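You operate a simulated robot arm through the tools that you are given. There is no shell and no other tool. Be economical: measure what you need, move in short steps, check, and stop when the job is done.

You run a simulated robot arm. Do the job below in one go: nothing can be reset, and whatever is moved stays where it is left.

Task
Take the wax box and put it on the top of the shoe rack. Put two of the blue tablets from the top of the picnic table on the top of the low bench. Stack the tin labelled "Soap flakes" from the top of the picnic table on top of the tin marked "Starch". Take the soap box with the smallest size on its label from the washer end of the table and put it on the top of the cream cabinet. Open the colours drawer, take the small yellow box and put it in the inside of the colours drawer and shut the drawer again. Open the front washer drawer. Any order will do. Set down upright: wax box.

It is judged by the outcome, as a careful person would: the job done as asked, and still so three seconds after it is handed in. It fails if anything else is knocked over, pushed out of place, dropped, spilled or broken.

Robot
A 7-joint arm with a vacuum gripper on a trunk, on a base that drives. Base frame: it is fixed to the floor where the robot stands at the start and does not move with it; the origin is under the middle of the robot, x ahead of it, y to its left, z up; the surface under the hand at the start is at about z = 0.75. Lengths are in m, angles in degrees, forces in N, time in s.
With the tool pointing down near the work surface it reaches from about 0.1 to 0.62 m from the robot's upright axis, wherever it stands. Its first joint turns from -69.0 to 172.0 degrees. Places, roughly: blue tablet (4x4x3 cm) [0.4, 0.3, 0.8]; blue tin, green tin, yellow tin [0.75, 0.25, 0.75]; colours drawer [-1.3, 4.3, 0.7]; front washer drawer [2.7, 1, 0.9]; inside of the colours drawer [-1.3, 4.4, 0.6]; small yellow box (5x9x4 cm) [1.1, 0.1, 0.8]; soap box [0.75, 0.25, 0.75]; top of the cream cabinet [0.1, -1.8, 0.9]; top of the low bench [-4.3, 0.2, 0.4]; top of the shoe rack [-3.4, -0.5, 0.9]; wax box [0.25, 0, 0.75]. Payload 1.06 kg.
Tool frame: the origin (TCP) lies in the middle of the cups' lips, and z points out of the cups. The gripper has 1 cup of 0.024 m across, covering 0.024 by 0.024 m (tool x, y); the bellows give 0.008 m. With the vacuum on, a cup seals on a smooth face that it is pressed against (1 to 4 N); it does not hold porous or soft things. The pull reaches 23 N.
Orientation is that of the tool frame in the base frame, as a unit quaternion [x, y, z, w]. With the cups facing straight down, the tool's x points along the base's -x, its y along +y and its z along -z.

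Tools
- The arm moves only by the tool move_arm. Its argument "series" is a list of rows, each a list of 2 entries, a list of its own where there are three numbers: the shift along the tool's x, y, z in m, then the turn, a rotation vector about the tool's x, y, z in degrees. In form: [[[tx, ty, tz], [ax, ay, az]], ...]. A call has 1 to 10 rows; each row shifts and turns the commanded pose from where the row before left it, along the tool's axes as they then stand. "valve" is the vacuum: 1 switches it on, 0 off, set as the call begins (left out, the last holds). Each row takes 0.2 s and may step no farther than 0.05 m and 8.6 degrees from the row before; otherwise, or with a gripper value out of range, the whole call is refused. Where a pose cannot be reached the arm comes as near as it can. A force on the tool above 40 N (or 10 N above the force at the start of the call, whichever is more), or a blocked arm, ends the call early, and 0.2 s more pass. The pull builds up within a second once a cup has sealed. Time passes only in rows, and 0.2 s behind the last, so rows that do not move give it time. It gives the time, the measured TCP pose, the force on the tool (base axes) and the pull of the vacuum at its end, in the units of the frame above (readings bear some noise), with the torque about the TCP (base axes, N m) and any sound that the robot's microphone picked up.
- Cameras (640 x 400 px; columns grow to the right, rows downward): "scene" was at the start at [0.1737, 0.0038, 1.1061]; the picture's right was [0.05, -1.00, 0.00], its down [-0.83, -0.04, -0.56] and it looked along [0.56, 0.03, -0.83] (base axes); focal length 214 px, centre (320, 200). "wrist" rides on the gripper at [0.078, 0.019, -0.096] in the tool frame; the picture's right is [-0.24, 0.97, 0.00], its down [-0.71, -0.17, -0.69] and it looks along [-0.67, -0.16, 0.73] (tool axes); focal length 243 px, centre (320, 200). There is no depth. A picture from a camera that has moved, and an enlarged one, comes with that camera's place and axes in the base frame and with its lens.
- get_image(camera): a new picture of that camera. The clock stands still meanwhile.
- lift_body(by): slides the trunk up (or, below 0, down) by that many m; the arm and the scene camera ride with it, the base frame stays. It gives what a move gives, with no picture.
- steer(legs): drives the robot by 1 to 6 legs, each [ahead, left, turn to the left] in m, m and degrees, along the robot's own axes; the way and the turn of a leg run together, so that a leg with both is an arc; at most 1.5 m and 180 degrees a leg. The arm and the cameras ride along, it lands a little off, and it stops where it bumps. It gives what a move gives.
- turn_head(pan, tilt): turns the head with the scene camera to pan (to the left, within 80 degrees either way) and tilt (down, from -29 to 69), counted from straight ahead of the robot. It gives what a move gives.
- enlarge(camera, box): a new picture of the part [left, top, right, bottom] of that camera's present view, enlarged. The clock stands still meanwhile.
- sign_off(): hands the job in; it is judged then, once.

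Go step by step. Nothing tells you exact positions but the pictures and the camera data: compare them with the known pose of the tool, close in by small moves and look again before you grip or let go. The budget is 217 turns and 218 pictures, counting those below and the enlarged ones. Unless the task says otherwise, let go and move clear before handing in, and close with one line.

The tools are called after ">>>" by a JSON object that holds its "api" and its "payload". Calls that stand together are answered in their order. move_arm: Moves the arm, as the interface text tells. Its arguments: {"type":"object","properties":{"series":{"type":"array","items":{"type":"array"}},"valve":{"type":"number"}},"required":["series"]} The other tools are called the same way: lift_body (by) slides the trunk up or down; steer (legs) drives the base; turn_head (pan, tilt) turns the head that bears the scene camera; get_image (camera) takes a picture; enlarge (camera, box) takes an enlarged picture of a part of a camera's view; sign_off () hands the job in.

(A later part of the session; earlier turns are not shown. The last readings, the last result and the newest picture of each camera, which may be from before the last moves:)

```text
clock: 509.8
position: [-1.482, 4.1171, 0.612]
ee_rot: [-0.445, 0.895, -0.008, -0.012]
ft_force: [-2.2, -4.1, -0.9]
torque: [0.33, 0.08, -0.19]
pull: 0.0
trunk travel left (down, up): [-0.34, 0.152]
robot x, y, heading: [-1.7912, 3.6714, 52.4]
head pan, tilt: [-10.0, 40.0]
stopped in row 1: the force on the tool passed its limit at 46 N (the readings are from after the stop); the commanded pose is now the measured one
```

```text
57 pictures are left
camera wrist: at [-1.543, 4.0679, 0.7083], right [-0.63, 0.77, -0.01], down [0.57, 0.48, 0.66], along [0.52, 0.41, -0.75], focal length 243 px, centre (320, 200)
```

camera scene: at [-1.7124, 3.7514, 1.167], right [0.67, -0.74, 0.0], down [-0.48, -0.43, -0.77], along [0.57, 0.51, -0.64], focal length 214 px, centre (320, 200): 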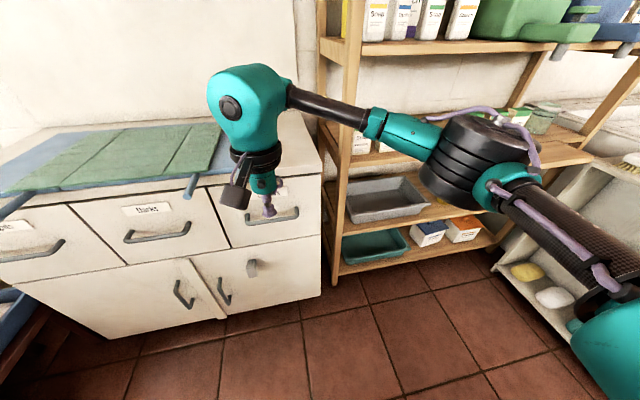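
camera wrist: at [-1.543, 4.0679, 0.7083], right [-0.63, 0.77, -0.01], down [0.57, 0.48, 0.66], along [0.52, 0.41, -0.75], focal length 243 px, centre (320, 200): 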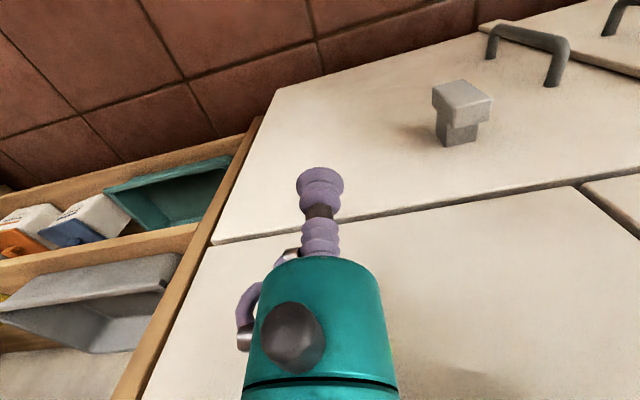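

I pushed it home against firm resistance, so the drawer is shut. I'll retreat, raise the hand and level it.

>>> {"api": "move_arm", "payload": {"series": [[[0.04, 0, 0], [0, -1.6, 0]], [[0.04, 0, 0], [0, 0, 0]], [[0.02, 0, -0.04], [0, 0, 0]], [[0, 0, -0.045], [0, 0, 0]], [[0, 0, -0.045], [0, 0, 0]], [[0, 0, -0.045], [0, 0, 0]], [[0, 0, -0.045], [0, 0, 0]], [[0, 0, -0.045], [0, 0, 0]], [[0, 0, -0.045], [0, 0, 0]], [[0, 0, -0.03], [0, 0, 0]]]}}

>>> {"api": "lift_body", "payload": {"by": -0.04}}

>>> {"api": "enlarge", "payload": {"camera": "scene", "box": [80, 140, 400, 340]}}

```text
clock: 510.5
position: [-1.5334, 4.0419, 0.6104]
ee_rot: [-0.445, 0.895, -0.011, -0.003]
ft_force: [-2.4, 0.0, -18.3]
torque: [0.01, 2.05, 0.19]
pull: 0.1
trunk travel left (down, up): [-0.34, 0.152]
robot x, y, heading: [-1.7948, 3.6767, 52.3]
head pan, tilt: [-10.0, 40.0]
stopped in row 3: the force on the tool passed its limit at 74 N (the readings are from after the stop); the commanded pose is now the measured one
```

```text
clock: 510.9
position: [-1.5312, 4.0477, 0.6105]
ee_rot: [-0.443, 0.897, -0.003, -0.001]
ft_force: [3.1, -3.2, 10.2]
torque: [0.48, 0.9, 0.0]
pull: 0.1
trunk travel left (down, up): [-0.331, 0.161]
robot x, y, heading: [-1.7901, 3.6749, 51.9]
head pan, tilt: [-10.0, 40.0]
stopped: the force on the tool passed its limit at 60 N (the readings are from after the stop); the commanded pose is now the measured one
```

```text
2.00 times, centred on (240, 240) of scene
camera zoom: at [-1.6693, 3.8056, 1.1581], right [0.67, -0.74, 0.0], down [-0.48, -0.43, -0.77], along [0.57, 0.51, -0.64], focal length 429 px, centre (480, 120)
```

zoom: 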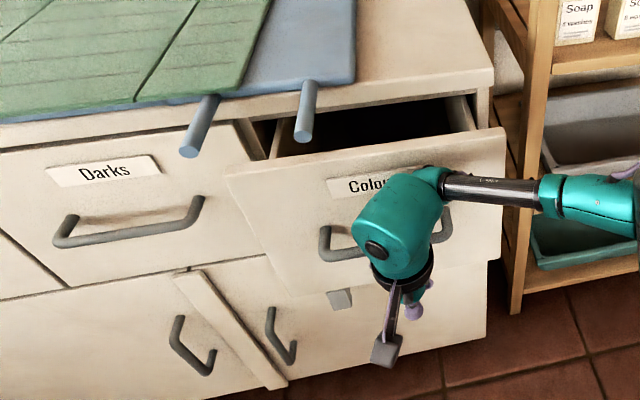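

Backing off pulled the drawer partly open, so something on the gripper is hooked on the handle. I'll look closely.

>>> {"api": "get_image", "payload": {"camera": "wrist"}}

>>> {"api": "enlarge", "payload": {"camera": "scene", "box": [220, 200, 340, 275]}}

```text
55 pictures are left
camera wrist: at [-1.5934, 3.9986, 0.7056], right [-0.63, 0.78, -0.01], down [0.57, 0.46, 0.68], along [0.53, 0.43, -0.73], focal length 243 px, centre (320, 200)
```

wrist: 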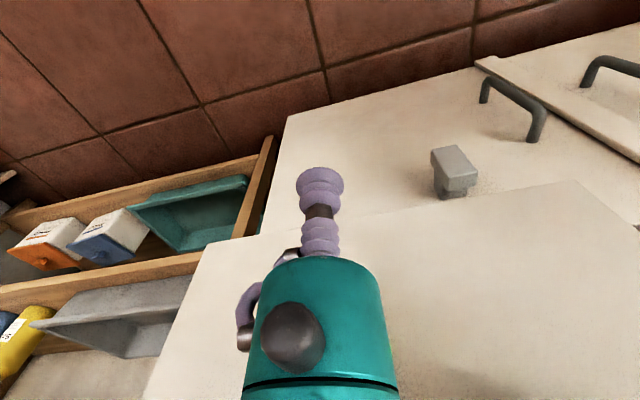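

```text
5.33 times, centred on (280, 238) of scene
camera zoom: at [-1.6693, 3.8056, 1.1581], right [0.67, -0.74, 0.0], down [-0.48, -0.43, -0.77], along [0.57, 0.51, -0.64], focal length 1144 px, centre (533, 0)
```

zoom: 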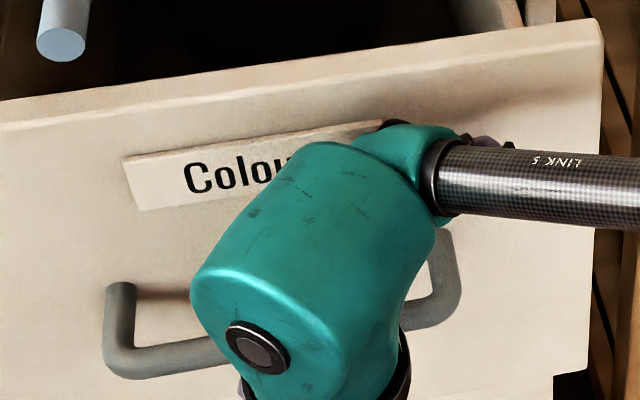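

Probably the gripper's side block sits behind the bar. That would let it come free straight upward, so I'll try a slow pure lift.

>>> {"api": "move_arm", "payload": {"series": [[[-0.004, 0, -0.004], [0, 0, 0]], [[0, 0, -0.008], [0, 0, 0]], [[0, 0, -0.01], [0, 0, 0]], [[0, 0, -0.01], [0, 0, 0]], [[0, 0, -0.01], [0, 0, 0]], [[0, 0, -0.01], [0, 0, 0]]]}}

```text
clock: 511.5
position: [-1.532, 4.0443, 0.6115]
ee_rot: [-0.445, 0.896, -0.009, -0.005]
ft_force: [-3.2, 0.9, -19.2]
torque: [-0.25, 1.75, 0.02]
pull: 0.1
trunk travel left (down, up): [-0.331, 0.161]
robot x, y, heading: [-1.7927, 3.6727, 52.1]
head pan, tilt: [-10.0, 40.0]
stopped in row 2: the force on the tool passed its limit at 50 N (the readings are from after the stop); the commanded pose is now the measured one
```

The forces show the bar is pinched between the side block below and the ring above, because my levelling tilt jammed it. I'll undo the tilt, relax, and see the forces.

>>> {"api": "move_arm", "payload": {"series": [[[0, 0, 0.003], [0, 1.6, 0]], [[0, 0, 0.001], [0, 0, 0]], [[-0.01, 0, 0], [0, 0, 0]], [[0, 0, 0], [0, 0, 0]]]}}

```text
clock: 512.5
position: [-1.5256, 4.0558, 0.6124]
ee_rot: [-0.443, 0.896, -0.01, -0.015]
ft_force: [5.8, -2.9, 40.4]
torque: [1.47, 0.52, -0.33]
pull: 0.1
trunk travel left (down, up): [-0.331, 0.161]
robot x, y, heading: [-1.7919, 3.6739, 52.1]
head pan, tilt: [-10.0, 40.0]
```

>>> {"api": "move_arm", "payload": {"series": [[[0, 0, -0.003], [0, 0, 0]], [[0, 0, -0.002], [0, 3, 0]], [[0, 0, -0.001], [0, 0, 0]]]}}

>>> {"api": "get_image", "payload": {"camera": "scene"}}

```text
clock: 513.3
position: [-1.5249, 4.0554, 0.6138]
ee_rot: [-0.444, 0.895, -0.025, -0.041]
ft_force: [-0.5, -0.1, 21.1]
torque: [0.83, 0.55, -0.04]
pull: 0.0
trunk travel left (down, up): [-0.331, 0.161]
robot x, y, heading: [-1.7932, 3.6776, 52.1]
head pan, tilt: [-10.0, 40.0]
```

```text
53 pictures are left
camera scene: at [-1.6708, 3.805, 1.1582], right [0.67, -0.74, 0.0], down [-0.48, -0.43, -0.77], along [0.57, 0.52, -0.64], focal length 214 px, centre (320, 200)
```

scene: 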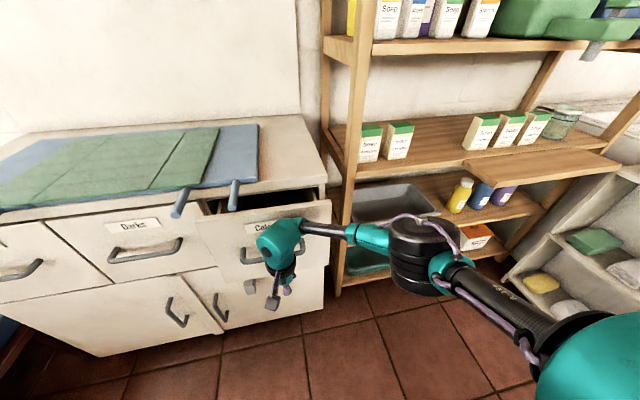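

>>> {"api": "move_arm", "payload": {"series": [[[0, 0, -0.003], [0, 0, 0]], [[0, 0, 0], [0, 0, 0]]]}}

```text
clock: 513.9
position: [-1.5253, 4.0536, 0.6149]
ee_rot: [-0.445, 0.894, -0.028, -0.04]
ft_force: [-6.5, 3.7, -11.8]
torque: [-0.49, 1.44, 0.22]
pull: 0.1
trunk travel left (down, up): [-0.331, 0.161]
robot x, y, heading: [-1.7924, 3.6726, 52.2]
head pan, tilt: [-10.0, 40.0]
```

I'm still pinched with about 1 mm of play, and the force also pushes the hand left. I'll try a small move to the left to relieve it.

>>> {"api": "move_arm", "payload": {"series": [[[0, 0.004, 0.001], [0, 0, 0]], [[0, 0.004, 0], [0, 0, 0]], [[0, 0, 0], [0, 0, 0]]]}}

>>> {"api": "enlarge", "payload": {"camera": "wrist", "box": [200, 200, 520, 400]}}

```text
clock: 514.7
position: [-1.5236, 4.0575, 0.6142]
ee_rot: [-0.438, 0.898, -0.028, -0.039]
ft_force: [29.8, -21.1, -13.1]
torque: [1.94, 5.01, -1.99]
pull: 0.0
trunk travel left (down, up): [-0.331, 0.161]
robot x, y, heading: [-1.7887, 3.6701, 52.3]
head pan, tilt: [-10.0, 40.0]
```

```text
2.00 times, centred on (360, 300) of wrist
camera zoom: at [-1.5821, 4.016, 0.7159], right [-0.62, 0.78, -0.04], down [0.6, 0.51, 0.62], along [0.5, 0.36, -0.79], focal length 485 px, centre (240, 0)
```

zoom: 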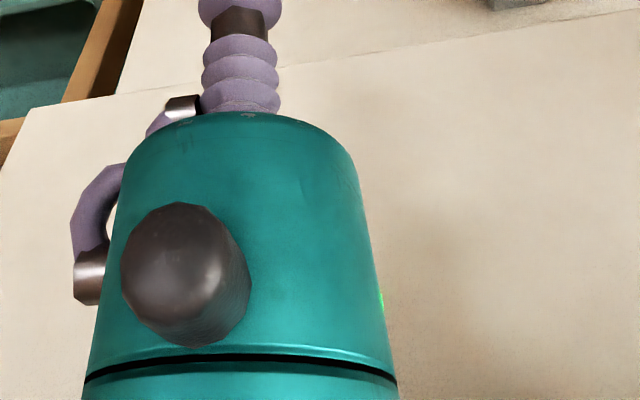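

>>> {"api": "move_arm", "payload": {"series": [[[0, -0.007, -0.001], [0, -3, 0]], [[0, -0.004, 0], [0, 0, 0]], [[0, -0.004, 0], [0, 0, 0]], [[0, 0, 0], [0, 0, 0]]]}}

```text
clock: 515.2
position: [-1.5257, 4.0508, 0.6125]
ee_rot: [-0.445, 0.895, -0.018, -0.02]
ft_force: [-2.2, -1.6, -19.1]
torque: [-0.12, 1.86, -0.08]
pull: 0.1
trunk travel left (down, up): [-0.331, 0.161]
robot x, y, heading: [-1.7943, 3.6733, 52.4]
head pan, tilt: [-10.0, 40.0]
stopped in row 2: the force on the tool passed its limit at 51 N (the readings are from after the stop); the commanded pose is now the measured one
```

The picture that fits is the handle bar sandwiched between the ring above and the side block below on the right. Rolling the tool right-side-down should open that gap, so I'll try 3°.

>>> {"api": "move_arm", "payload": {"series": [[[0, 0, 0], [-1.5, 0, 0]], [[0, 0, 0], [-1.5, 0, 0]], [[0, 0, 0], [0, 0, 0]]]}}

```text
clock: 515.8
position: [-1.5317, 4.0517, 0.6128]
ee_rot: [-0.449, 0.893, 0.0, -0.03]
ft_force: [-9.6, 3.7, -11.2]
torque: [-2.28, -1.72, 0.46]
pull: 0.0
trunk travel left (down, up): [-0.331, 0.161]
robot x, y, heading: [-1.7943, 3.6757, 52.3]
head pan, tilt: [-10.0, 40.0]
stopped in row 2: the force on the tool passed its limit at 43 N (the readings are from after the stop); the commanded pose is now the measured one
```

>>> {"api": "move_arm", "payload": {"series": [[[0, 0, 0.001], [0, 0, 0]], [[0, 0, 0.001], [0, 0, 0]], [[0, 0, 0], [0, 0, 0]]]}}

```text
clock: 516.6
position: [-1.5304, 4.0526, 0.6116]
ee_rot: [-0.448, 0.894, 0.003, -0.028]
ft_force: [-5.5, 5.5, 7.9]
torque: [-1.71, -1.78, 0.4]
pull: 0.1
trunk travel left (down, up): [-0.331, 0.161]
robot x, y, heading: [-1.7973, 3.6744, 52.3]
head pan, tilt: [-10.0, 40.0]
```

>>> {"api": "move_arm", "payload": {"series": [[[0, 0.001, 0], [1.2, 0, 0]], [[0, 0, 0], [0, 0, 0]]]}}

```text
clock: 517.2
position: [-1.5276, 4.0527, 0.6126]
ee_rot: [-0.447, 0.894, -0.006, -0.023]
ft_force: [8.7, -5.3, 27.2]
torque: [0.43, -0.27, -0.41]
pull: 0.0
trunk travel left (down, up): [-0.331, 0.161]
robot x, y, heading: [-1.7901, 3.6746, 52.2]
head pan, tilt: [-10.0, 40.0]
```

>>> {"api": "move_arm", "payload": {"series": [[[0, -0.001, -0.0013], [0, 0, 0]], [[0, 0, 0], [0, 0, 0]]]}}

```text
clock: 517.8
position: [-1.5279, 4.0523, 0.6112]
ee_rot: [-0.449, 0.893, -0.005, -0.024]
ft_force: [9.6, -4.9, 25.1]
torque: [0.42, -0.14, -0.37]
pull: 0.1
trunk travel left (down, up): [-0.331, 0.161]
robot x, y, heading: [-1.7922, 3.6766, 52.4]
head pan, tilt: [-10.0, 40.0]
```

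>>> {"api": "move_arm", "payload": {"series": [[[0, -0.002, -0.002], [0, 0, 0]], [[0, 0, 0], [0, 0, 0]]]}}

>>> {"api": "enlarge", "payload": {"camera": "scene", "box": [230, 200, 330, 262]}}

```text
clock: 518.4
position: [-1.5291, 4.0515, 0.6129]
ee_rot: [-0.45, 0.893, -0.008, -0.026]
ft_force: [-4.7, 1.4, -1.5]
torque: [-1.24, -0.77, 0.3]
pull: 0.0
trunk travel left (down, up): [-0.331, 0.161]
robot x, y, heading: [-1.7952, 3.6741, 52.4]
head pan, tilt: [-10.0, 40.0]
```

```text
6.40 times, centred on (280, 231) of scene
camera zoom: at [-1.6714, 3.8072, 1.1579], right [0.67, -0.74, 0.0], down [-0.47, -0.43, -0.77], along [0.57, 0.52, -0.64], focal length 1373 px, centre (576, 2)
```

zoom: 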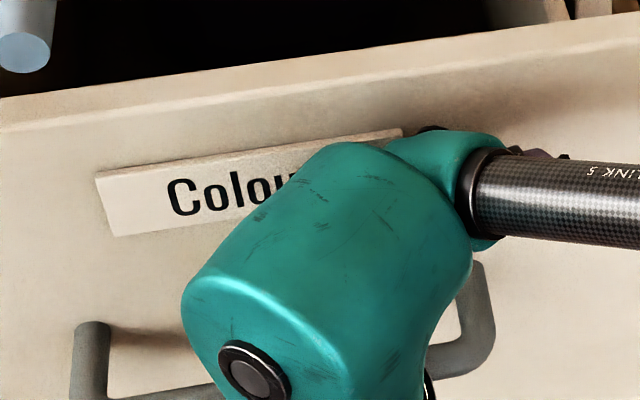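

The forces are nearly relaxed now. I'll try backing off a centimetre in small steps.

>>> {"api": "move_arm", "payload": {"series": [[[0.004, 0, 0], [0, 0, 0]], [[0.004, 0, 0], [0, 0, 0]], [[0.004, 0, 0], [0, 0, 0]], [[0, 0, 0], [0, 0, 0]]]}}

```text
clock: 519.4
position: [-1.5368, 4.0411, 0.6132]
ee_rot: [-0.451, 0.892, -0.009, -0.025]
ft_force: [-17.7, 11.1, -28.7]
torque: [-3.06, -1.38, 0.9]
pull: 0.1
trunk travel left (down, up): [-0.331, 0.161]
robot x, y, heading: [-1.7946, 3.6765, 52.2]
head pan, tilt: [-10.0, 40.0]
```

Small moves only keep it clamped, so I'll give one brisk upward pull. The drawer can't follow vertically.

>>> {"api": "move_arm", "payload": {"series": [[[0, 0, -0.049], [0, 0, 0]], [[0, 0, -0.049], [0, 0, 0]], [[0, 0, -0.049], [0, 0, 0]]]}}

```text
clock: 519.7
position: [-1.5377, 4.0384, 0.6119]
ee_rot: [-0.451, 0.892, -0.011, -0.027]
ft_force: [-7.2, 2.7, -14.7]
torque: [-1.67, -0.45, 0.16]
pull: 0.1
trunk travel left (down, up): [-0.331, 0.161]
robot x, y, heading: [-1.7943, 3.6713, 52.3]
head pan, tilt: [-10.0, 40.0]
stopped in row 1: the force on the tool passed its limit at 72 N (the readings are from after the stop); the commanded pose is now the measured one
```

>>> {"api": "move_arm", "payload": {"series": [[[0, 0, 0.049], [0, 0, 0]], [[0, 0, 0.03], [0, 0, 0]]]}}

>>> {"api": "move_arm", "payload": {"series": [[[0, 0, 0], [0, 0, 8]], [[0, 0, 0], [0, 0, 8]]]}}

>>> {"api": "move_arm", "payload": {"series": [[[0, 0, 0], [0, 0, -8]], [[0, 0, 0], [0, 0, -8]]]}}

```text
clock: 520.0
position: [-1.5346, 4.0473, 0.6117]
ee_rot: [-0.448, 0.894, 0.001, -0.02]
ft_force: [2.6, -1.3, 21.1]
torque: [-0.19, -0.91, 0.02]
pull: 0.0
trunk travel left (down, up): [-0.331, 0.161]
robot x, y, heading: [-1.7942, 3.6769, 52.2]
head pan, tilt: [-10.0, 40.0]
stopped in row 1: the force on the tool passed its limit at 86 N (the readings are from after the stop); the commanded pose is now the measured one
```

```text
clock: 520.7
position: [-1.5419, 4.0504, 0.613]
ee_rot: [-0.328, 0.944, 0.003, -0.027]
ft_force: [-7.0, 4.4, 4.8]
torque: [-1.36, -1.18, 0.43]
pull: 0.1
trunk travel left (down, up): [-0.331, 0.161]
robot x, y, heading: [-1.7957, 3.6725, 52.6]
head pan, tilt: [-10.0, 40.0]
stopped in row 2: the force on the tool passed its limit at 42 N (the readings are from after the stop); the commanded pose is now the measured one
```

```text
clock: 521.5
position: [-1.533, 4.0482, 0.612]
ee_rot: [-0.45, 0.893, 0.001, -0.019]
ft_force: [5.9, -2.2, 12.9]
torque: [-1.22, -1.02, -0.1]
pull: 0.1
trunk travel left (down, up): [-0.331, 0.161]
robot x, y, heading: [-1.7909, 3.6762, 52.2]
head pan, tilt: [-10.0, 40.0]
stopped in row 2: the force on the tool passed its limit at 43 N (the readings are from after the stop); the commanded pose is now the measured one
```

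The yaw turns freely by 15°, so the bar is likely wedged in the wrist ring's groove. I'll combine a quick backward pull with yaw wiggling to break the friction.

>>> {"api": "move_arm", "payload": {"series": [[[0.045, 0, 0], [0, 0, 8]], [[0.045, 0, 0], [0, 0, -8]], [[0.03, 0, 0], [0, 0, 4]]]}}

>>> {"api": "get_image", "payload": {"camera": "scene"}}

```text
clock: 522.1
position: [-1.5821, 3.9783, 0.6115]
ee_rot: [-0.434, 0.901, -0.005, -0.018]
ft_force: [6.1, -5.8, 4.1]
torque: [-0.07, 0.21, -0.09]
pull: 0.1
trunk travel left (down, up): [-0.331, 0.161]
robot x, y, heading: [-1.7932, 3.6766, 52.0]
head pan, tilt: [-10.0, 40.0]
stopped in row 3: the force on the tool passed its limit at 42 N (the readings are from after the stop); the commanded pose is now the measured one
```

```text
50 pictures are left
camera scene: at [-1.6703, 3.8062, 1.1581], right [0.67, -0.74, 0.0], down [-0.48, -0.43, -0.77], along [0.57, 0.51, -0.64], focal length 214 px, centre (320, 200)
```

scene: 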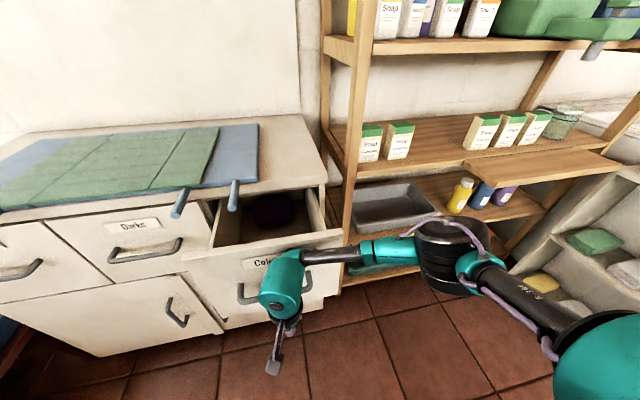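

The force is now small, so it may be loose. I'll test a gentle lift.

>>> {"api": "move_arm", "payload": {"series": [[[0, 0, -0.006], [0, 0, 0]], [[0, 0, -0.008], [0, 0, 0]], [[0, 0, -0.01], [0, 0, 0]], [[0, 0, -0.01], [0, 0, 0]]]}}

```text
clock: 522.6
position: [-1.5821, 3.9766, 0.6128]
ee_rot: [-0.435, 0.9, -0.012, -0.021]
ft_force: [-3.4, 0.8, -15.4]
torque: [-1.0, 0.26, 0.08]
pull: 0.1
trunk travel left (down, up): [-0.331, 0.161]
robot x, y, heading: [-1.7913, 3.6728, 52.4]
head pan, tilt: [-10.0, 40.0]
stopped in row 2: the force on the tool passed its limit at 50 N (the readings are from after the stop); the commanded pose is now the measured one
```

The bar sits in the slot between the front block and the ring. I'll restore the entry tilt and null the vertical force so friction vanishes.

>>> {"api": "move_arm", "payload": {"series": [[[0, 0, 0.0006], [0, -0.6, 0]], [[0, 0, 0], [0, -0.5, 0]], [[0, 0, 0], [0, 0, 0]]]}}

```text
clock: 523.5
position: [-1.5841, 3.9747, 0.6116]
ee_rot: [-0.436, 0.9, -0.007, -0.012]
ft_force: [-4.5, 2.3, -14.1]
torque: [-0.82, 0.25, 0.06]
pull: 0.0
trunk travel left (down, up): [-0.331, 0.161]
robot x, y, heading: [-1.7921, 3.6744, 52.5]
head pan, tilt: [-10.0, 40.0]
stopped in row 3: the force on the tool passed its limit at 41 N (the readings are from after the stop); the commanded pose is now the measured one
```

>>> {"api": "move_arm", "payload": {"series": [[[0, 0, 0.001], [0, 0, 0]], [[0, 0, 0], [0, 0, 0]]]}}

```text
clock: 524.1
position: [-1.5838, 3.9769, 0.6112]
ee_rot: [-0.435, 0.9, -0.005, -0.012]
ft_force: [-7.5, 4.6, -14.7]
torque: [-1.1, -0.18, 0.39]
pull: 0.0
trunk travel left (down, up): [-0.331, 0.161]
robot x, y, heading: [-1.7945, 3.6749, 52.3]
head pan, tilt: [-10.0, 40.0]
```

>>> {"api": "move_arm", "payload": {"series": [[[0, -0.001, 0.001], [0, 0, 0]], [[0, 0, 0], [0, 0, 0]]]}}

```text
clock: 524.7
position: [-1.5822, 3.9773, 0.6106]
ee_rot: [-0.435, 0.9, -0.005, -0.012]
ft_force: [-7.7, 6.7, 1.9]
torque: [-0.84, -0.61, 0.37]
pull: 0.1
trunk travel left (down, up): [-0.331, 0.161]
robot x, y, heading: [-1.7907, 3.6724, 52.2]
head pan, tilt: [-10.0, 40.0]
```

>>> {"api": "move_arm", "payload": {"series": [[[0, 0.002, 0], [0.5, 0, 0]], [[0, 0, 0], [0, 0, 0]]]}}

```text
clock: 525.3
position: [-1.5827, 3.9768, 0.6111]
ee_rot: [-0.434, 0.901, -0.009, -0.01]
ft_force: [6.3, -2.7, 9.3]
torque: [0.67, 1.12, -0.28]
pull: 0.2
trunk travel left (down, up): [-0.331, 0.161]
robot x, y, heading: [-1.7942, 3.6721, 52.2]
head pan, tilt: [-10.0, 40.0]
```

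>>> {"api": "move_arm", "payload": {"series": [[[0, -0.0009, -0.0003], [-0.25, 0, 0]], [[0, 0, 0], [0, 0, 0]]]}}

>>> {"api": "steer", "payload": {"legs": [[-0.05, 0, 0]]}}

>>> {"api": "get_image", "payload": {"camera": "scene"}}

```text
clock: 525.9
position: [-1.5826, 3.9757, 0.6119]
ee_rot: [-0.436, 0.9, -0.007, -0.01]
ft_force: [3.1, -1.8, 12.6]
torque: [0.39, 0.45, -0.13]
pull: 0.0
trunk travel left (down, up): [-0.331, 0.161]
robot x, y, heading: [-1.7927, 3.6753, 52.0]
head pan, tilt: [-10.0, 40.0]
```

```text
clock: 526.8
position: [-1.6117, 3.9361, 0.6106]
ee_rot: [-0.433, 0.901, -0.007, -0.01]
ft_force: [12.9, -9.4, 20.7]
torque: [1.41, 1.09, -0.61]
pull: 0.0
trunk travel left (down, up): [-0.331, 0.161]
robot x, y, heading: [-1.8253, 3.6376, 52.2]
head pan, tilt: [-10.0, 40.0]
```

```text
49 pictures are left
camera scene: at [-1.7002, 3.766, 1.1583], right [0.67, -0.74, 0.0], down [-0.48, -0.43, -0.77], along [0.57, 0.52, -0.64], focal length 214 px, centre (320, 200)
```

scene: 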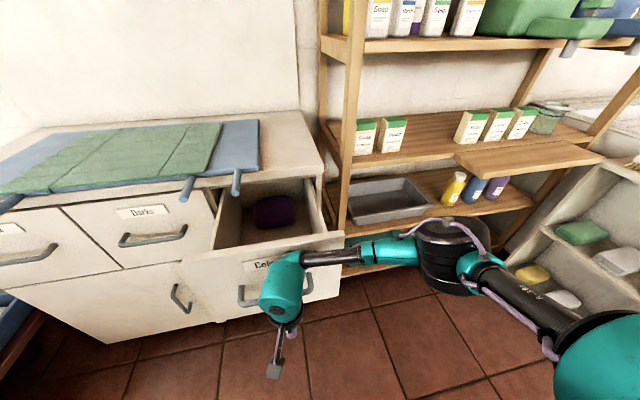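

The drawer still follows. I'll ratchet instead: slowly forward, where it follows, then quick jerks back with a yaw wiggle so its inertia makes the bar slip out.

>>> {"api": "move_arm", "payload": {"series": [[[-0.02, 0, 0], [0, 0, 0]], [[-0.02, 0, 0], [0, 0, 0]], [[-0.02, 0, 0], [0, 0, 0]], [[-0.02, 0, 0], [0, 0, 0]], [[0.049, 0, 0], [0, 0, 8]], [[0.049, 0, 0], [0, 0, -8]]]}}

>>> {"api": "move_arm", "payload": {"series": [[[-0.02, 0, 0], [0, 0, 0]], [[-0.02, 0, 0], [0, 0, 0]], [[-0.02, 0, 0], [0, 0, 0]], [[-0.02, 0, 0], [0, 0, 0]], [[0.049, 0, 0], [0, 0, 8]], [[0.049, 0, 0], [0, 0, -8]]]}}

>>> {"api": "enlarge", "payload": {"camera": "scene", "box": [160, 160, 400, 310]}}

```text
clock: 528.2
position: [-1.6201, 3.923, 0.6112]
ee_rot: [-0.43, 0.903, -0.011, -0.008]
ft_force: [17.9, -14.4, 3.9]
torque: [1.53, 1.85, -0.84]
pull: 0.0
trunk travel left (down, up): [-0.331, 0.161]
robot x, y, heading: [-1.8222, 3.6351, 52.2]
head pan, tilt: [-10.0, 40.0]
```

```text
clock: 529.6
position: [-1.6218, 3.932, 0.6117]
ee_rot: [-0.403, 0.915, -0.013, -0.008]
ft_force: [-0.6, -1.2, 1.6]
torque: [0.17, -0.02, -0.02]
pull: 0.1
trunk travel left (down, up): [-0.331, 0.161]
robot x, y, heading: [-1.8226, 3.6366, 52.3]
head pan, tilt: [-10.0, 40.0]
stopped in row 6: the force on the tool passed its limit at 49 N (the readings are from after the stop); the commanded pose is now the measured one
```

```text
2.67 times, centred on (280, 235) of scene
camera zoom: at [-1.7011, 3.7682, 1.158], right [0.67, -0.74, 0.0], down [-0.48, -0.43, -0.77], along [0.57, 0.51, -0.64], focal length 572 px, centre (427, 107)
```

zoom: 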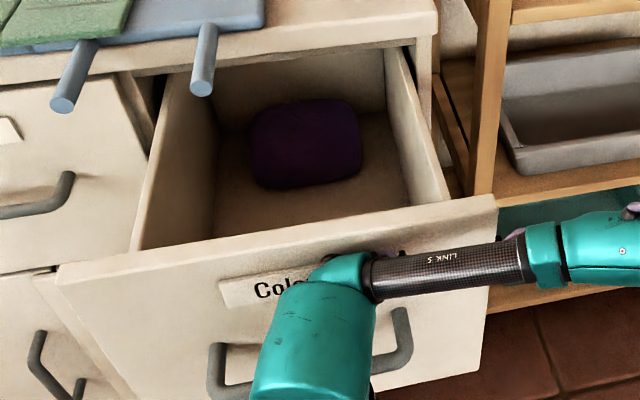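

The forces are near zero now. I'll test a gentle lift again.

>>> {"api": "move_arm", "payload": {"series": [[[0, 0, -0.005], [0, 0, 0]], [[0, 0, -0.008], [0, 0, 0]], [[0, 0, -0.01], [0, 0, 0]], [[0, 0, -0.02], [0, 0, 0]]]}}

```text
clock: 530.0
position: [-1.6229, 3.9274, 0.611]
ee_rot: [-0.404, 0.915, -0.017, -0.01]
ft_force: [-5.4, 2.9, -20.3]
torque: [-0.64, 0.41, 0.22]
pull: 0.1
trunk travel left (down, up): [-0.331, 0.161]
robot x, y, heading: [-1.8214, 3.6373, 52.5]
head pan, tilt: [-10.0, 40.0]
stopped in row 2: the force on the tool passed its limit at 51 N (the readings are from after the stop); the commanded pose is now the measured one
```

Still caught. I'll pull to the drawer's end stop by backing the base slowly, so the handle is held when I tug.

>>> {"api": "steer", "payload": {"legs": [[-0.06, 0, 0]]}}

>>> {"api": "steer", "payload": {"legs": [[-0.05, 0, 0]]}}

>>> {"api": "get_image", "payload": {"camera": "scene"}}

```text
clock: 531.0
position: [-1.6583, 3.8813, 0.6096]
ee_rot: [-0.404, 0.915, -0.018, -0.009]
ft_force: [9.7, -8.8, -33.3]
torque: [-0.02, 2.3, -0.63]
pull: 0.0
trunk travel left (down, up): [-0.331, 0.161]
robot x, y, heading: [-1.859, 3.5926, 52.4]
head pan, tilt: [-10.0, 40.0]
```

```text
clock: 531.9
position: [-1.69, 3.8415, 0.6119]
ee_rot: [-0.403, 0.915, -0.017, -0.008]
ft_force: [-0.3, -0.2, 0.0]
torque: [0.03, -0.04, 0.0]
pull: 0.1
trunk travel left (down, up): [-0.331, 0.161]
robot x, y, heading: [-1.888, 3.5466, 52.2]
head pan, tilt: [-10.0, 40.0]
```

```text
47 pictures are left
camera scene: at [-1.7683, 3.6804, 1.1582], right [0.67, -0.74, 0.0], down [-0.48, -0.43, -0.77], along [0.57, 0.52, -0.64], focal length 214 px, centre (320, 200)
```

scene: 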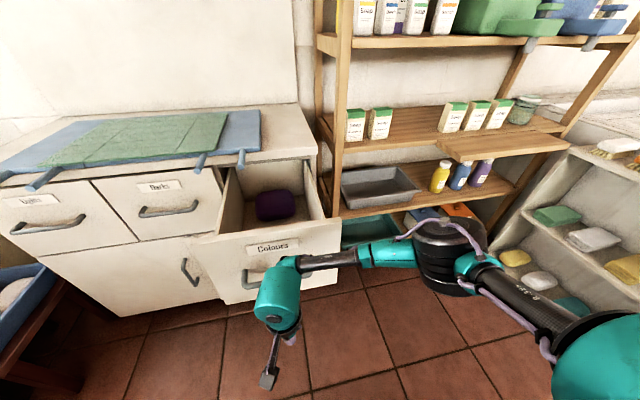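

The force is zero now; the bar has slipped out at the end stop. I'll lift the hand gently.

>>> {"api": "move_arm", "payload": {"series": [[[0.01, 0, 0], [0, 0, 0]], [[0, 0, -0.015], [0, 0, 0]], [[0, 0, -0.03], [0, 0, 0]], [[0, 0, -0.045], [0, 0, 0]], [[0, 0, -0.045], [0, 0, 0]], [[0, 0, -0.045], [0, 0, 0]], [[0, 0, -0.045], [0, 0, 0]], [[0, 0, -0.045], [0, 0, 0]]]}}

>>> {"api": "get_image", "payload": {"camera": "scene"}}

```text
clock: 533.7
position: [-1.6953, 3.8451, 0.8813]
ee_rot: [-0.404, 0.915, -0.017, -0.008]
ft_force: [0.5, 0.2, -0.2]
torque: [-0.01, 0.05, -0.01]
pull: 0.1
trunk travel left (down, up): [-0.331, 0.161]
robot x, y, heading: [-1.889, 3.544, 52.3]
head pan, tilt: [-10.0, 40.0]
```

```text
46 pictures are left
camera scene: at [-1.7682, 3.6807, 1.1581], right [0.67, -0.74, 0.0], down [-0.48, -0.43, -0.77], along [0.57, 0.52, -0.64], focal length 214 px, centre (320, 200)
```

scene: 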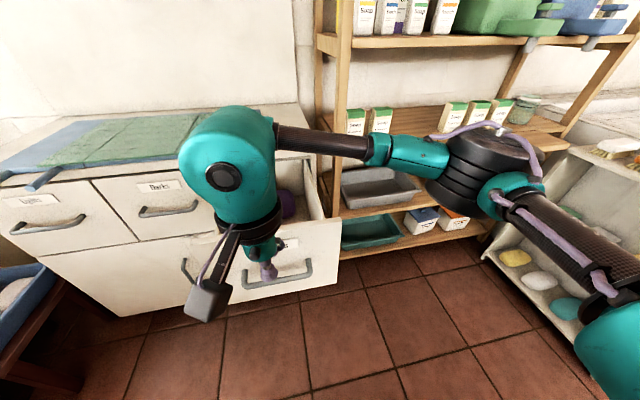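

It's free. This time I'll shut the drawer with the cup pointing forward, above the handle, so nothing can hook. First I level the tool and turn it horizontal while high.

>>> {"api": "move_arm", "payload": {"series": [[[-0.02, 0, 0], [-1.4, -1.6, -4.3]], [[-0.02, 0, 0], [0, -8.5, 0]], [[-0.0198, 0, 0.003], [0, -8.5, 0]], [[-0.0191, 0, 0.0058], [0, -8.5, 0]], [[-0.0181, 0, 0.0086], [0, -8.5, 0]], [[-0.0166, 0, 0.0112], [0, -8.5, 0]], [[-0.0147, 0, 0.0135], [0, -8.5, 0]], [[-0.0126, 0, 0.0155], [0, -8.5, 0]], [[-0.0102, 0, 0.0172], [0, -8.5, 0]], [[-0.0075, 0, 0.0185], [0, -8.5, 0]]]}}

>>> {"api": "move_arm", "payload": {"series": [[[0, 0, 0], [0, -8.5, 0]], [[0, 0, -0.02], [0, -5, 0]]]}}

>>> {"api": "get_image", "payload": {"camera": "scene"}}

>>> {"api": "get_image", "payload": {"camera": "wrist"}}

```text
clock: 535.9
position: [-1.5732, 4.0001, 0.8801]
ee_rot: [-0.343, 0.706, 0.271, 0.556]
ft_force: [-1.2, 0.2, 0.3]
torque: [0.02, -0.02, 0.04]
pull: 0.1
trunk travel left (down, up): [-0.331, 0.161]
robot x, y, heading: [-1.8905, 3.5457, 52.4]
head pan, tilt: [-10.0, 40.0]
```

```text
clock: 536.5
position: [-1.5837, 3.9836, 0.882]
ee_rot: [-0.309, 0.636, 0.31, 0.635]
ft_force: [-0.4, 0.1, -0.7]
torque: [0.03, 0.04, 0.0]
pull: 0.0
trunk travel left (down, up): [-0.331, 0.161]
robot x, y, heading: [-1.8898, 3.5499, 52.3]
head pan, tilt: [-10.0, 40.0]
```

```text
45 pictures are left
camera scene: at [-1.7682, 3.6807, 1.1581], right [0.67, -0.74, 0.0], down [-0.48, -0.43, -0.77], along [0.57, 0.52, -0.64], focal length 214 px, centre (320, 200)
```

scene: 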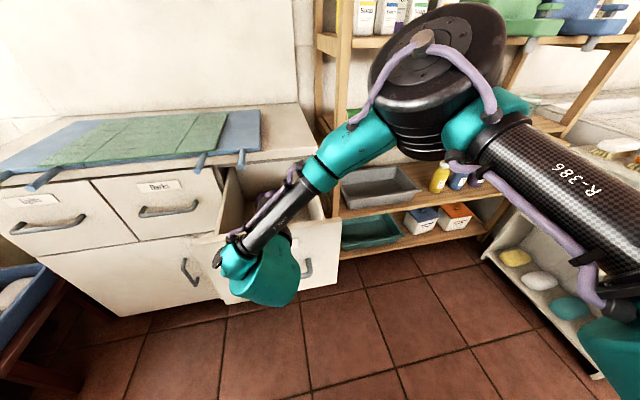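

```text
44 pictures are left
camera wrist: at [-1.6584, 3.9213, 0.8038], right [-0.76, 0.6, 0.24], down [-0.29, -0.65, 0.71], along [0.58, 0.47, 0.67], focal length 243 px, centre (320, 200)
```

wrist: 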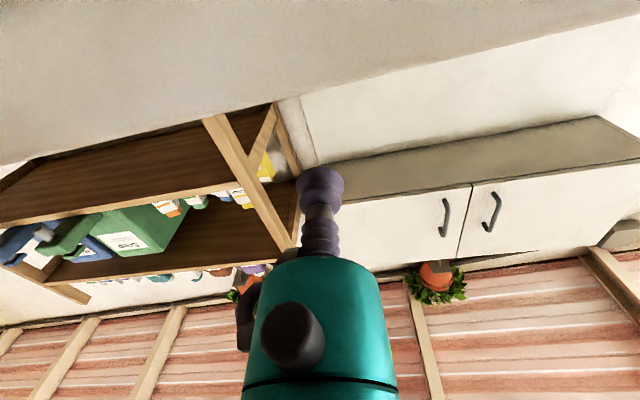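

>>> {"api": "move_arm", "payload": {"series": [[[0, 0, -0.03], [0, 0, 0]], [[0, 0, -0.03], [0, 0, 0]]]}}

>>> {"api": "lift_body", "payload": {"by": -0.13}}

>>> {"api": "get_image", "payload": {"camera": "wrist"}}

```text
clock: 537.1
position: [-1.62, 3.9372, 0.884]
ee_rot: [-0.31, 0.636, 0.31, 0.635]
ft_force: [-0.4, 0.0, -0.4]
torque: [0.03, -0.01, -0.01]
pull: 0.1
trunk travel left (down, up): [-0.331, 0.161]
robot x, y, heading: [-1.8876, 3.5515, 52.7]
head pan, tilt: [-10.0, 40.0]
```

```text
clock: 538.7
position: [-1.6213, 3.9387, 0.7535]
ee_rot: [-0.31, 0.636, 0.31, 0.636]
ft_force: [0.2, -0.3, -1.3]
torque: [-0.01, -0.04, 0.01]
pull: 0.1
trunk travel left (down, up): [-0.201, 0.291]
robot x, y, heading: [-1.8918, 3.5508, 52.0]
head pan, tilt: [-10.0, 40.0]
```

```text
43 pictures are left
camera wrist: at [-1.6951, 3.8748, 0.6745], right [-0.76, 0.6, 0.24], down [-0.29, -0.64, 0.71], along [0.58, 0.47, 0.66], focal length 243 px, centre (320, 200)
```

wrist: 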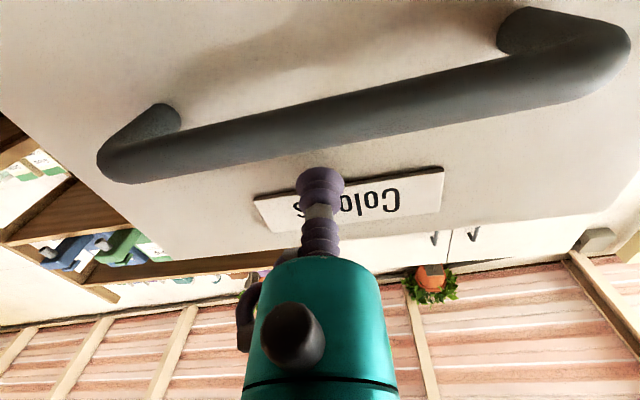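

The cup faces the label just above the handle. I'll push the drawer closed slowly.

>>> {"api": "move_arm", "payload": {"series": [[[0, 0, 0.012], [0, 0, 0]], [[0, 0, 0.012], [0, 0, 0]], [[0, 0, 0.015], [0, 0, 0]], [[0, 0, 0.015], [0, 0, 0]], [[0, 0, 0.015], [0, 0, 0]], [[0, 0, 0.015], [0, 0, 0]], [[0, 0, 0.015], [0, 0, 0]], [[0, 0, 0.015], [0, 0, 0]], [[0, 0, 0.015], [0, 0, 0]], [[0, 0, 0.015], [0, 0, 0]]]}}

>>> {"api": "move_arm", "payload": {"series": [[[0, 0, 0.015], [0, 0, 0]], [[0, 0, 0.015], [0, 0, 0]], [[0, 0, 0.015], [0, 0, 0]], [[0, 0, 0.015], [0, 0, 0]], [[0, 0, 0.015], [0, 0, 0]]]}}

```text
clock: 540.9
position: [-1.5325, 4.0518, 0.7507]
ee_rot: [-0.31, 0.637, 0.309, 0.635]
ft_force: [-0.7, 0.5, 0.6]
torque: [0.0, -0.01, -0.01]
pull: 0.0
trunk travel left (down, up): [-0.201, 0.291]
robot x, y, heading: [-1.8898, 3.5477, 52.5]
head pan, tilt: [-10.0, 40.0]
```

```text
clock: 542.1
position: [-1.4867, 4.11, 0.7534]
ee_rot: [-0.31, 0.636, 0.31, 0.635]
ft_force: [0.4, 0.2, 0.1]
torque: [-0.01, 0.02, 0.01]
pull: 0.0
trunk travel left (down, up): [-0.201, 0.291]
robot x, y, heading: [-1.8869, 3.5476, 52.1]
head pan, tilt: [-10.0, 40.0]
```

>>> {"api": "get_image", "payload": {"camera": "scene"}}

```text
42 pictures are left
camera scene: at [-1.7489, 3.7055, 1.029], right [0.67, -0.74, 0.0], down [-0.48, -0.43, -0.77], along [0.57, 0.52, -0.64], focal length 214 px, centre (320, 200)
```

scene: 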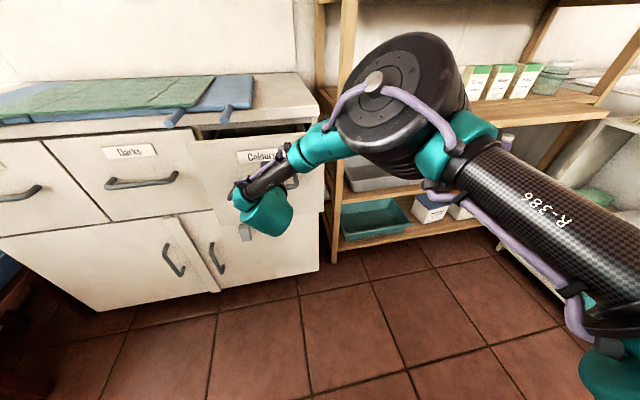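

It's closing well. I'll advance the base and finish the push until it stops.

>>> {"api": "steer", "payload": {"legs": [[0.06, 0, 0]]}}

>>> {"api": "move_arm", "payload": {"series": [[[0, 0, 0.01], [0, 0, 0]], [[0, 0, 0.01], [0, 0, 0]], [[0, 0, 0.008], [0, 0, 0]], [[0, 0, 0.006], [0, 0, 0]], [[0, 0, 0.006], [0, 0, 0]], [[0, 0, 0.006], [0, 0, 0]], [[0, 0, 0.006], [0, 0, 0]]]}}

```text
clock: 543.1
position: [-1.452, 4.157, 0.7525]
ee_rot: [-0.311, 0.637, 0.311, 0.634]
ft_force: [-0.9, 0.1, -0.3]
torque: [0.04, 0.02, -0.01]
pull: 0.0
trunk travel left (down, up): [-0.201, 0.291]
robot x, y, heading: [-1.8539, 3.5935, 52.2]
head pan, tilt: [-10.0, 40.0]
```

```text
clock: 544.5
position: [-1.4285, 4.1883, 0.7526]
ee_rot: [-0.311, 0.638, 0.31, 0.633]
ft_force: [-13.3, -27.4, 10.3]
torque: [-0.26, 0.11, 0.19]
pull: 0.0
trunk travel left (down, up): [-0.201, 0.291]
robot x, y, heading: [-1.8533, 3.5943, 52.1]
head pan, tilt: [-10.0, 40.0]
stopped in row 7: the force on the tool passed its limit at 48 N (the readings are from after the stop); the commanded pose is now the measured one
```

It stopped firmly at exactly the closed face position (2.420), so the drawer is shut. I'll back off straight, then lift.

>>> {"api": "move_arm", "payload": {"series": [[[0, 0, -0.02], [0, 0, 0]], [[0, 0, -0.04], [0, 0, 0]], [[0, 0, -0.04], [0, 0, 0]], [[0, 0, -0.04], [0, 0, 0]]]}}

>>> {"api": "lift_body", "payload": {"by": 0.2}}

>>> {"api": "move_arm", "payload": {"series": [[[0, 0, 0], [0, 8.5, 0]], [[0, 0, 0], [0, 8.5, 0]], [[0, 0, 0], [0, 8.5, 0]], [[0, 0, 0], [0, 8.5, 0]], [[0, 0, 0], [0, 8.5, 0]], [[0, 0, 0], [0, 8.5, 0]], [[0, 0, 0], [0, 8.5, 0]], [[0, 0, 0], [0, 8.5, 0]], [[0, 0, 0], [0, 8.5, 0]], [[0, 0, 0], [0, 8.5, 0]]]}}

>>> {"api": "get_image", "payload": {"camera": "scene"}}

```text
clock: 545.5
position: [-1.5129, 4.0822, 0.7531]
ee_rot: [-0.311, 0.639, 0.308, 0.632]
ft_force: [0.4, -0.3, 1.2]
torque: [0.0, 0.01, 0.0]
pull: 0.1
trunk travel left (down, up): [-0.201, 0.291]
robot x, y, heading: [-1.8549, 3.5939, 52.1]
head pan, tilt: [-10.0, 40.0]
```

```text
clock: 547.7
position: [-1.5129, 4.082, 0.9508]
ee_rot: [-0.312, 0.639, 0.309, 0.632]
ft_force: [0.5, -0.3, -0.1]
torque: [-0.02, 0.0, 0.01]
pull: 0.0
trunk travel left (down, up): [-0.401, 0.091]
robot x, y, heading: [-1.8554, 3.5962, 52.3]
head pan, tilt: [-10.0, 40.0]
```

```text
clock: 549.9
position: [-1.5136, 4.0819, 0.9511]
ee_rot: [-0.439, 0.898, 0.017, 0.033]
ft_force: [-0.4, 0.4, -0.1]
torque: [-0.03, 0.01, -0.03]
pull: 0.1
trunk travel left (down, up): [-0.401, 0.091]
robot x, y, heading: [-1.8545, 3.5937, 52.4]
head pan, tilt: [-10.0, 40.0]
```

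```text
41 pictures are left
camera scene: at [-1.7461, 3.7099, 1.2324], right [0.67, -0.74, 0.0], down [-0.48, -0.43, -0.77], along [0.57, 0.52, -0.64], focal length 214 px, centre (320, 200)
```

scene: 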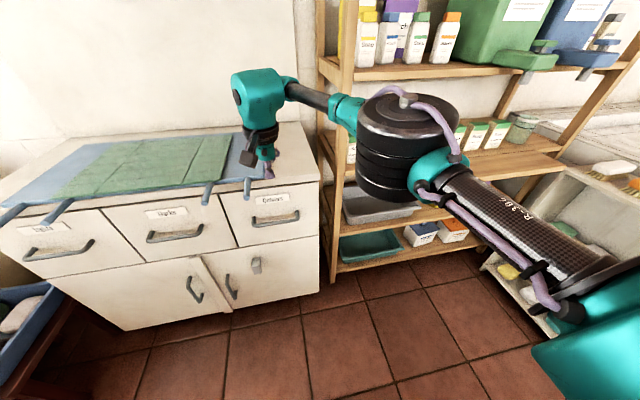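

The drawer is shut with the box inside. Next is the front washer drawer. I'll level and retract the hand and drive out by the known path.

>>> {"api": "move_arm", "payload": {"series": [[[0.03, 0, -0.02], [0, 4.4, 0]], [[0.045, 0, -0.01], [0, 0, 0]], [[0.045, 0, 0], [0, 0, 0]], [[0.045, 0, 0], [0, 0, 0]]]}}

>>> {"api": "steer", "payload": {"legs": [[0.082, -0.237, 0], [-0.02, -0.311, 0], [0, 0, 39], [-0.35, -0.2, 0], [-1.0, -0.066, 0]]}}

```text
clock: 550.9
position: [-1.6178, 3.9512, 0.9788]
ee_rot: [-0.439, 0.899, 0.0, 0.0]
ft_force: [-0.1, 0.1, 0.5]
torque: [0.0, -0.01, 0.0]
pull: 0.1
trunk travel left (down, up): [-0.401, 0.091]
robot x, y, heading: [-1.8535, 3.5902, 52.4]
head pan, tilt: [-10.0, 40.0]
```

```text
clock: 565.3
position: [-1.1247, 2.3706, 0.9783]
ee_rot: [0.722, -0.692, 0.0, 0.0]
ft_force: [-0.4, -0.4, 0.1]
torque: [0.02, -0.02, -0.01]
pull: 0.1
trunk travel left (down, up): [-0.401, 0.091]
robot x, y, heading: [-1.0708, 1.9458, 92.9]
head pan, tilt: [-10.0, 40.0]
```

>>> {"api": "steer", "payload": {"legs": [[0, 0, -131], [1.1, 0.45, 0], [1.0, 0.08, 0]]}}

>>> {"api": "turn_head", "payload": {"pan": 35, "tilt": 30}}

>>> {"api": "get_image", "payload": {"camera": "scene"}}

```text
clock: 581.4
position: [1.2788, 0.9077, 0.9787]
ee_rot: [0.31, 0.951, 0.0, 0.001]
ft_force: [-0.7, -0.2, 0.3]
torque: [-0.01, 0.01, 0.0]
pull: 0.0
trunk travel left (down, up): [-0.401, 0.091]
robot x, y, heading: [0.9142, 1.1319, -35.7]
head pan, tilt: [-10.0, 40.0]
```

```text
clock: 582.5
position: [1.2786, 0.908, 0.9777]
ee_rot: [0.309, 0.951, 0.0, 0.0]
ft_force: [0.1, -0.2, -0.3]
torque: [0.01, 0.02, 0.01]
pull: 0.0
trunk travel left (down, up): [-0.401, 0.091]
robot x, y, heading: [0.9173, 1.1357, -35.6]
head pan, tilt: [35.0, 30.0]
```

```text
40 pictures are left
camera scene: at [1.0651, 1.0883, 1.2478], right [-0.02, -1.0, 0.0], down [-0.5, 0.01, -0.87], along [0.87, -0.01, -0.5], focal length 214 px, centre (320, 200)
```

scene: 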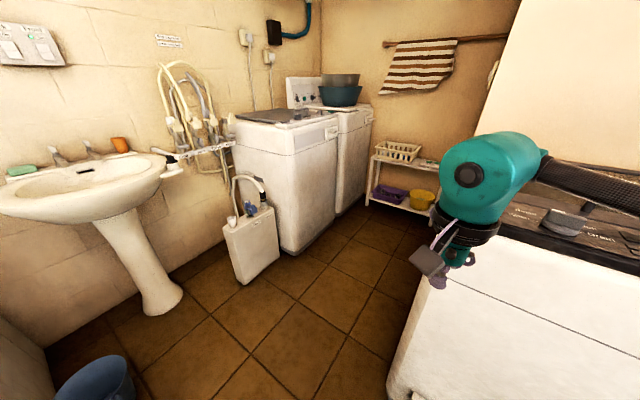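

I now see the two washers clearly, with about a metre of free lane in front of them. I'll zoom in on the front one's drawer.

>>> {"api": "enlarge", "payload": {"camera": "scene", "box": [280, 95, 376, 155]}}

```text
6.67 times, centred on (328, 125) of scene
camera zoom: at [1.0651, 1.0883, 1.2478], right [-0.02, -1.0, 0.0], down [-0.5, 0.01, -0.87], along [0.87, -0.01, -0.5], focal length 1430 px, centre (267, 700)
```

zoom: 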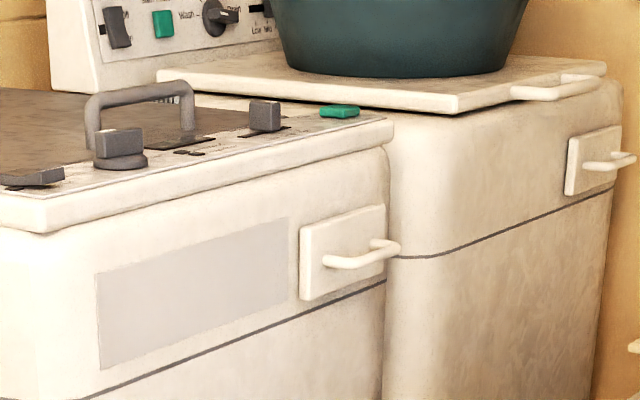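

The drawer plate has a small handle in its middle, with a flat strip above it. I'll drive into the lane, face the washer and sidestep to it.

>>> {"api": "steer", "payload": {"legs": [[0.546, 0.368, 0], [0, 0, 87.6], [-0.03, -0.95, 0]]}}

>>> {"api": "turn_head", "payload": {"pan": -25, "tilt": 30}}

>>> {"api": "get_image", "payload": {"camera": "scene"}}

```text
clock: 598.2
position: [2.5548, 0.8695, 0.9734]
ee_rot: [-0.415, 0.91, -0.004, -0.004]
ft_force: [-0.2, -0.6, 0.9]
torque: [0.0, 0.01, -0.02]
pull: 0.1
trunk travel left (down, up): [-0.401, 0.091]
robot x, y, heading: [2.2915, 0.511, 49.3]
head pan, tilt: [35.0, 30.0]
stopped in leg 3: the robot was blocked; the commanded pose is now the measured one
```

```text
clock: 599.5
position: [2.5549, 0.8694, 0.9717]
ee_rot: [-0.416, 0.91, -0.004, -0.006]
ft_force: [-0.6, 0.2, -0.7]
torque: [-0.02, -0.03, 0.01]
pull: 0.1
trunk travel left (down, up): [-0.401, 0.091]
robot x, y, heading: [2.2939, 0.5099, 49.5]
head pan, tilt: [-25.0, 30.0]
```

```text
38 pictures are left
camera scene: at [2.4335, 0.6216, 1.2455], right [0.41, -0.91, 0.01], down [-0.46, -0.22, -0.86], along [0.79, 0.35, -0.51], focal length 214 px, centre (320, 200)
```

scene: 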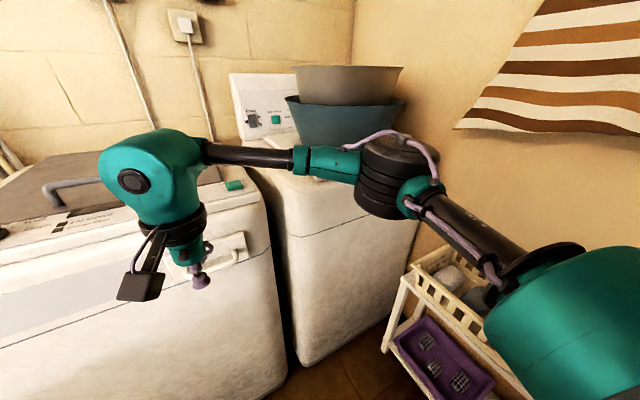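

The robot touched something on its right, so I'll step 5 cm back to the left. The drawer plate is right in front at about (2.718, 0.985, 0.873). Then I turn the tool horizontal.

>>> {"api": "steer", "payload": {"legs": [[0, 0.05, 2.5]]}}

>>> {"api": "move_arm", "payload": {"series": [[[-0.01, 0, 0], [0, -8.5, 0]], [[-0.01, 0, 0.0015], [0, -8.5, 0]], [[-0.0096, 0, 0.003], [0, -8.5, 0]], [[-0.009, 0, 0.0043], [0, -8.5, 0]], [[-0.0083, 0, 0.0056], [0, -8.5, 0]], [[-0.0074, 0, 0.0068], [0, -8.5, 0]], [[-0.0063, 0, 0.0078], [0, -8.5, 0]], [[-0.0051, 0, 0.0086], [0, -8.5, 0]], [[-0.0037, 0, 0.0093], [0, -8.5, 0]], [[0, 0, 0], [0, -8.5, 0]]]}}

>>> {"api": "get_image", "payload": {"camera": "wrist"}}

```text
clock: 600.7
position: [2.5053, 0.9052, 0.9724]
ee_rot: [-0.436, 0.9, 0.001, -0.006]
ft_force: [-0.5, 0.3, -0.5]
torque: [0.01, -0.01, 0.04]
pull: 0.1
trunk travel left (down, up): [-0.401, 0.091]
robot x, y, heading: [2.2499, 0.5412, 52.0]
head pan, tilt: [-25.0, 30.0]
```

```text
clock: 602.9
position: [2.5601, 0.9764, 0.9734]
ee_rot: [-0.321, 0.666, 0.295, 0.605]
ft_force: [-0.9, -0.3, -0.5]
torque: [0.0, -0.03, 0.03]
pull: 0.1
trunk travel left (down, up): [-0.401, 0.091]
robot x, y, heading: [2.2555, 0.5435, 51.9]
head pan, tilt: [-25.0, 30.0]
```

```text
37 pictures are left
camera wrist: at [2.4809, 0.9084, 0.9037], right [-0.75, 0.62, 0.24], down [-0.24, -0.59, 0.77], along [0.62, 0.52, 0.59], focal length 243 px, centre (320, 200)
```

wrist: 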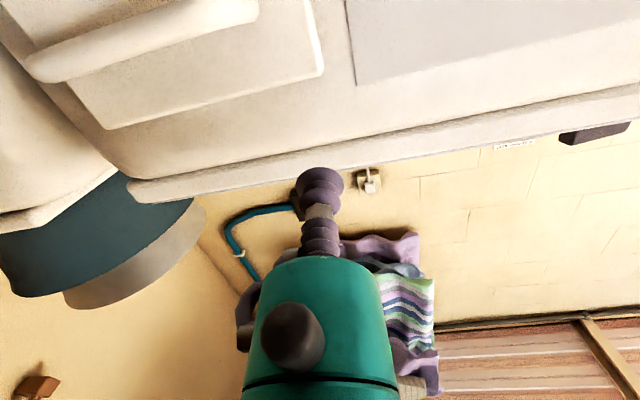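

The handle is near the plate's middle with a wide flat area below it. To keep the side block from hooking, I'll roll the tool 90° about its axis before approaching.

>>> {"api": "move_arm", "payload": {"series": [[[0, 0, -0.02], [0, -5, 0]], [[0, 0, -0.01], [0, 0, 8.5]], [[0, 0, 0], [0, 0, 8.5]], [[0, 0, 0], [0, 0, 8.5]], [[0, 0, 0], [0, 0, 8.5]], [[0, 0, 0], [0, 0, 8.5]], [[0, 0, 0], [0, 0, 8.5]], [[0, 0, 0], [0, 0, 8.5]], [[0, 0, 0], [0, 0, 8.5]], [[0, 0, 0], [0, 0, 8.5]]]}}

>>> {"api": "move_arm", "payload": {"series": [[[0, 0, 0], [0, 0, 8.5]], [[0, 0, 0], [0, 0, 5]]]}}

>>> {"api": "get_image", "payload": {"camera": "wrist"}}

```text
clock: 605.1
position: [2.5407, 0.9529, 0.9737]
ee_rot: [0.155, 0.694, 0.634, 0.305]
ft_force: [-0.2, -0.2, -0.1]
torque: [0.03, 0.01, 0.01]
pull: 0.1
trunk travel left (down, up): [-0.401, 0.091]
robot x, y, heading: [2.2542, 0.5431, 51.8]
head pan, tilt: [-25.0, 30.0]
```

```text
clock: 605.7
position: [2.5395, 0.9541, 0.9729]
ee_rot: [0.235, 0.67, 0.665, 0.229]
ft_force: [-0.1, 0.2, 0.1]
torque: [0.02, 0.02, -0.03]
pull: 0.2
trunk travel left (down, up): [-0.401, 0.091]
robot x, y, heading: [2.2531, 0.5472, 51.7]
head pan, tilt: [-25.0, 30.0]
```

```text
36 pictures are left
camera wrist: at [2.4198, 0.9275, 0.9937], right [0.2, -0.14, 0.97], down [0.13, -0.98, -0.17], along [0.97, 0.16, -0.17], focal length 243 px, centre (320, 200)
```

wrist: 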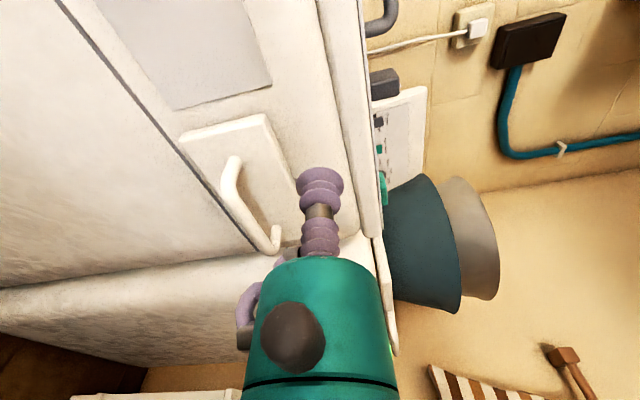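

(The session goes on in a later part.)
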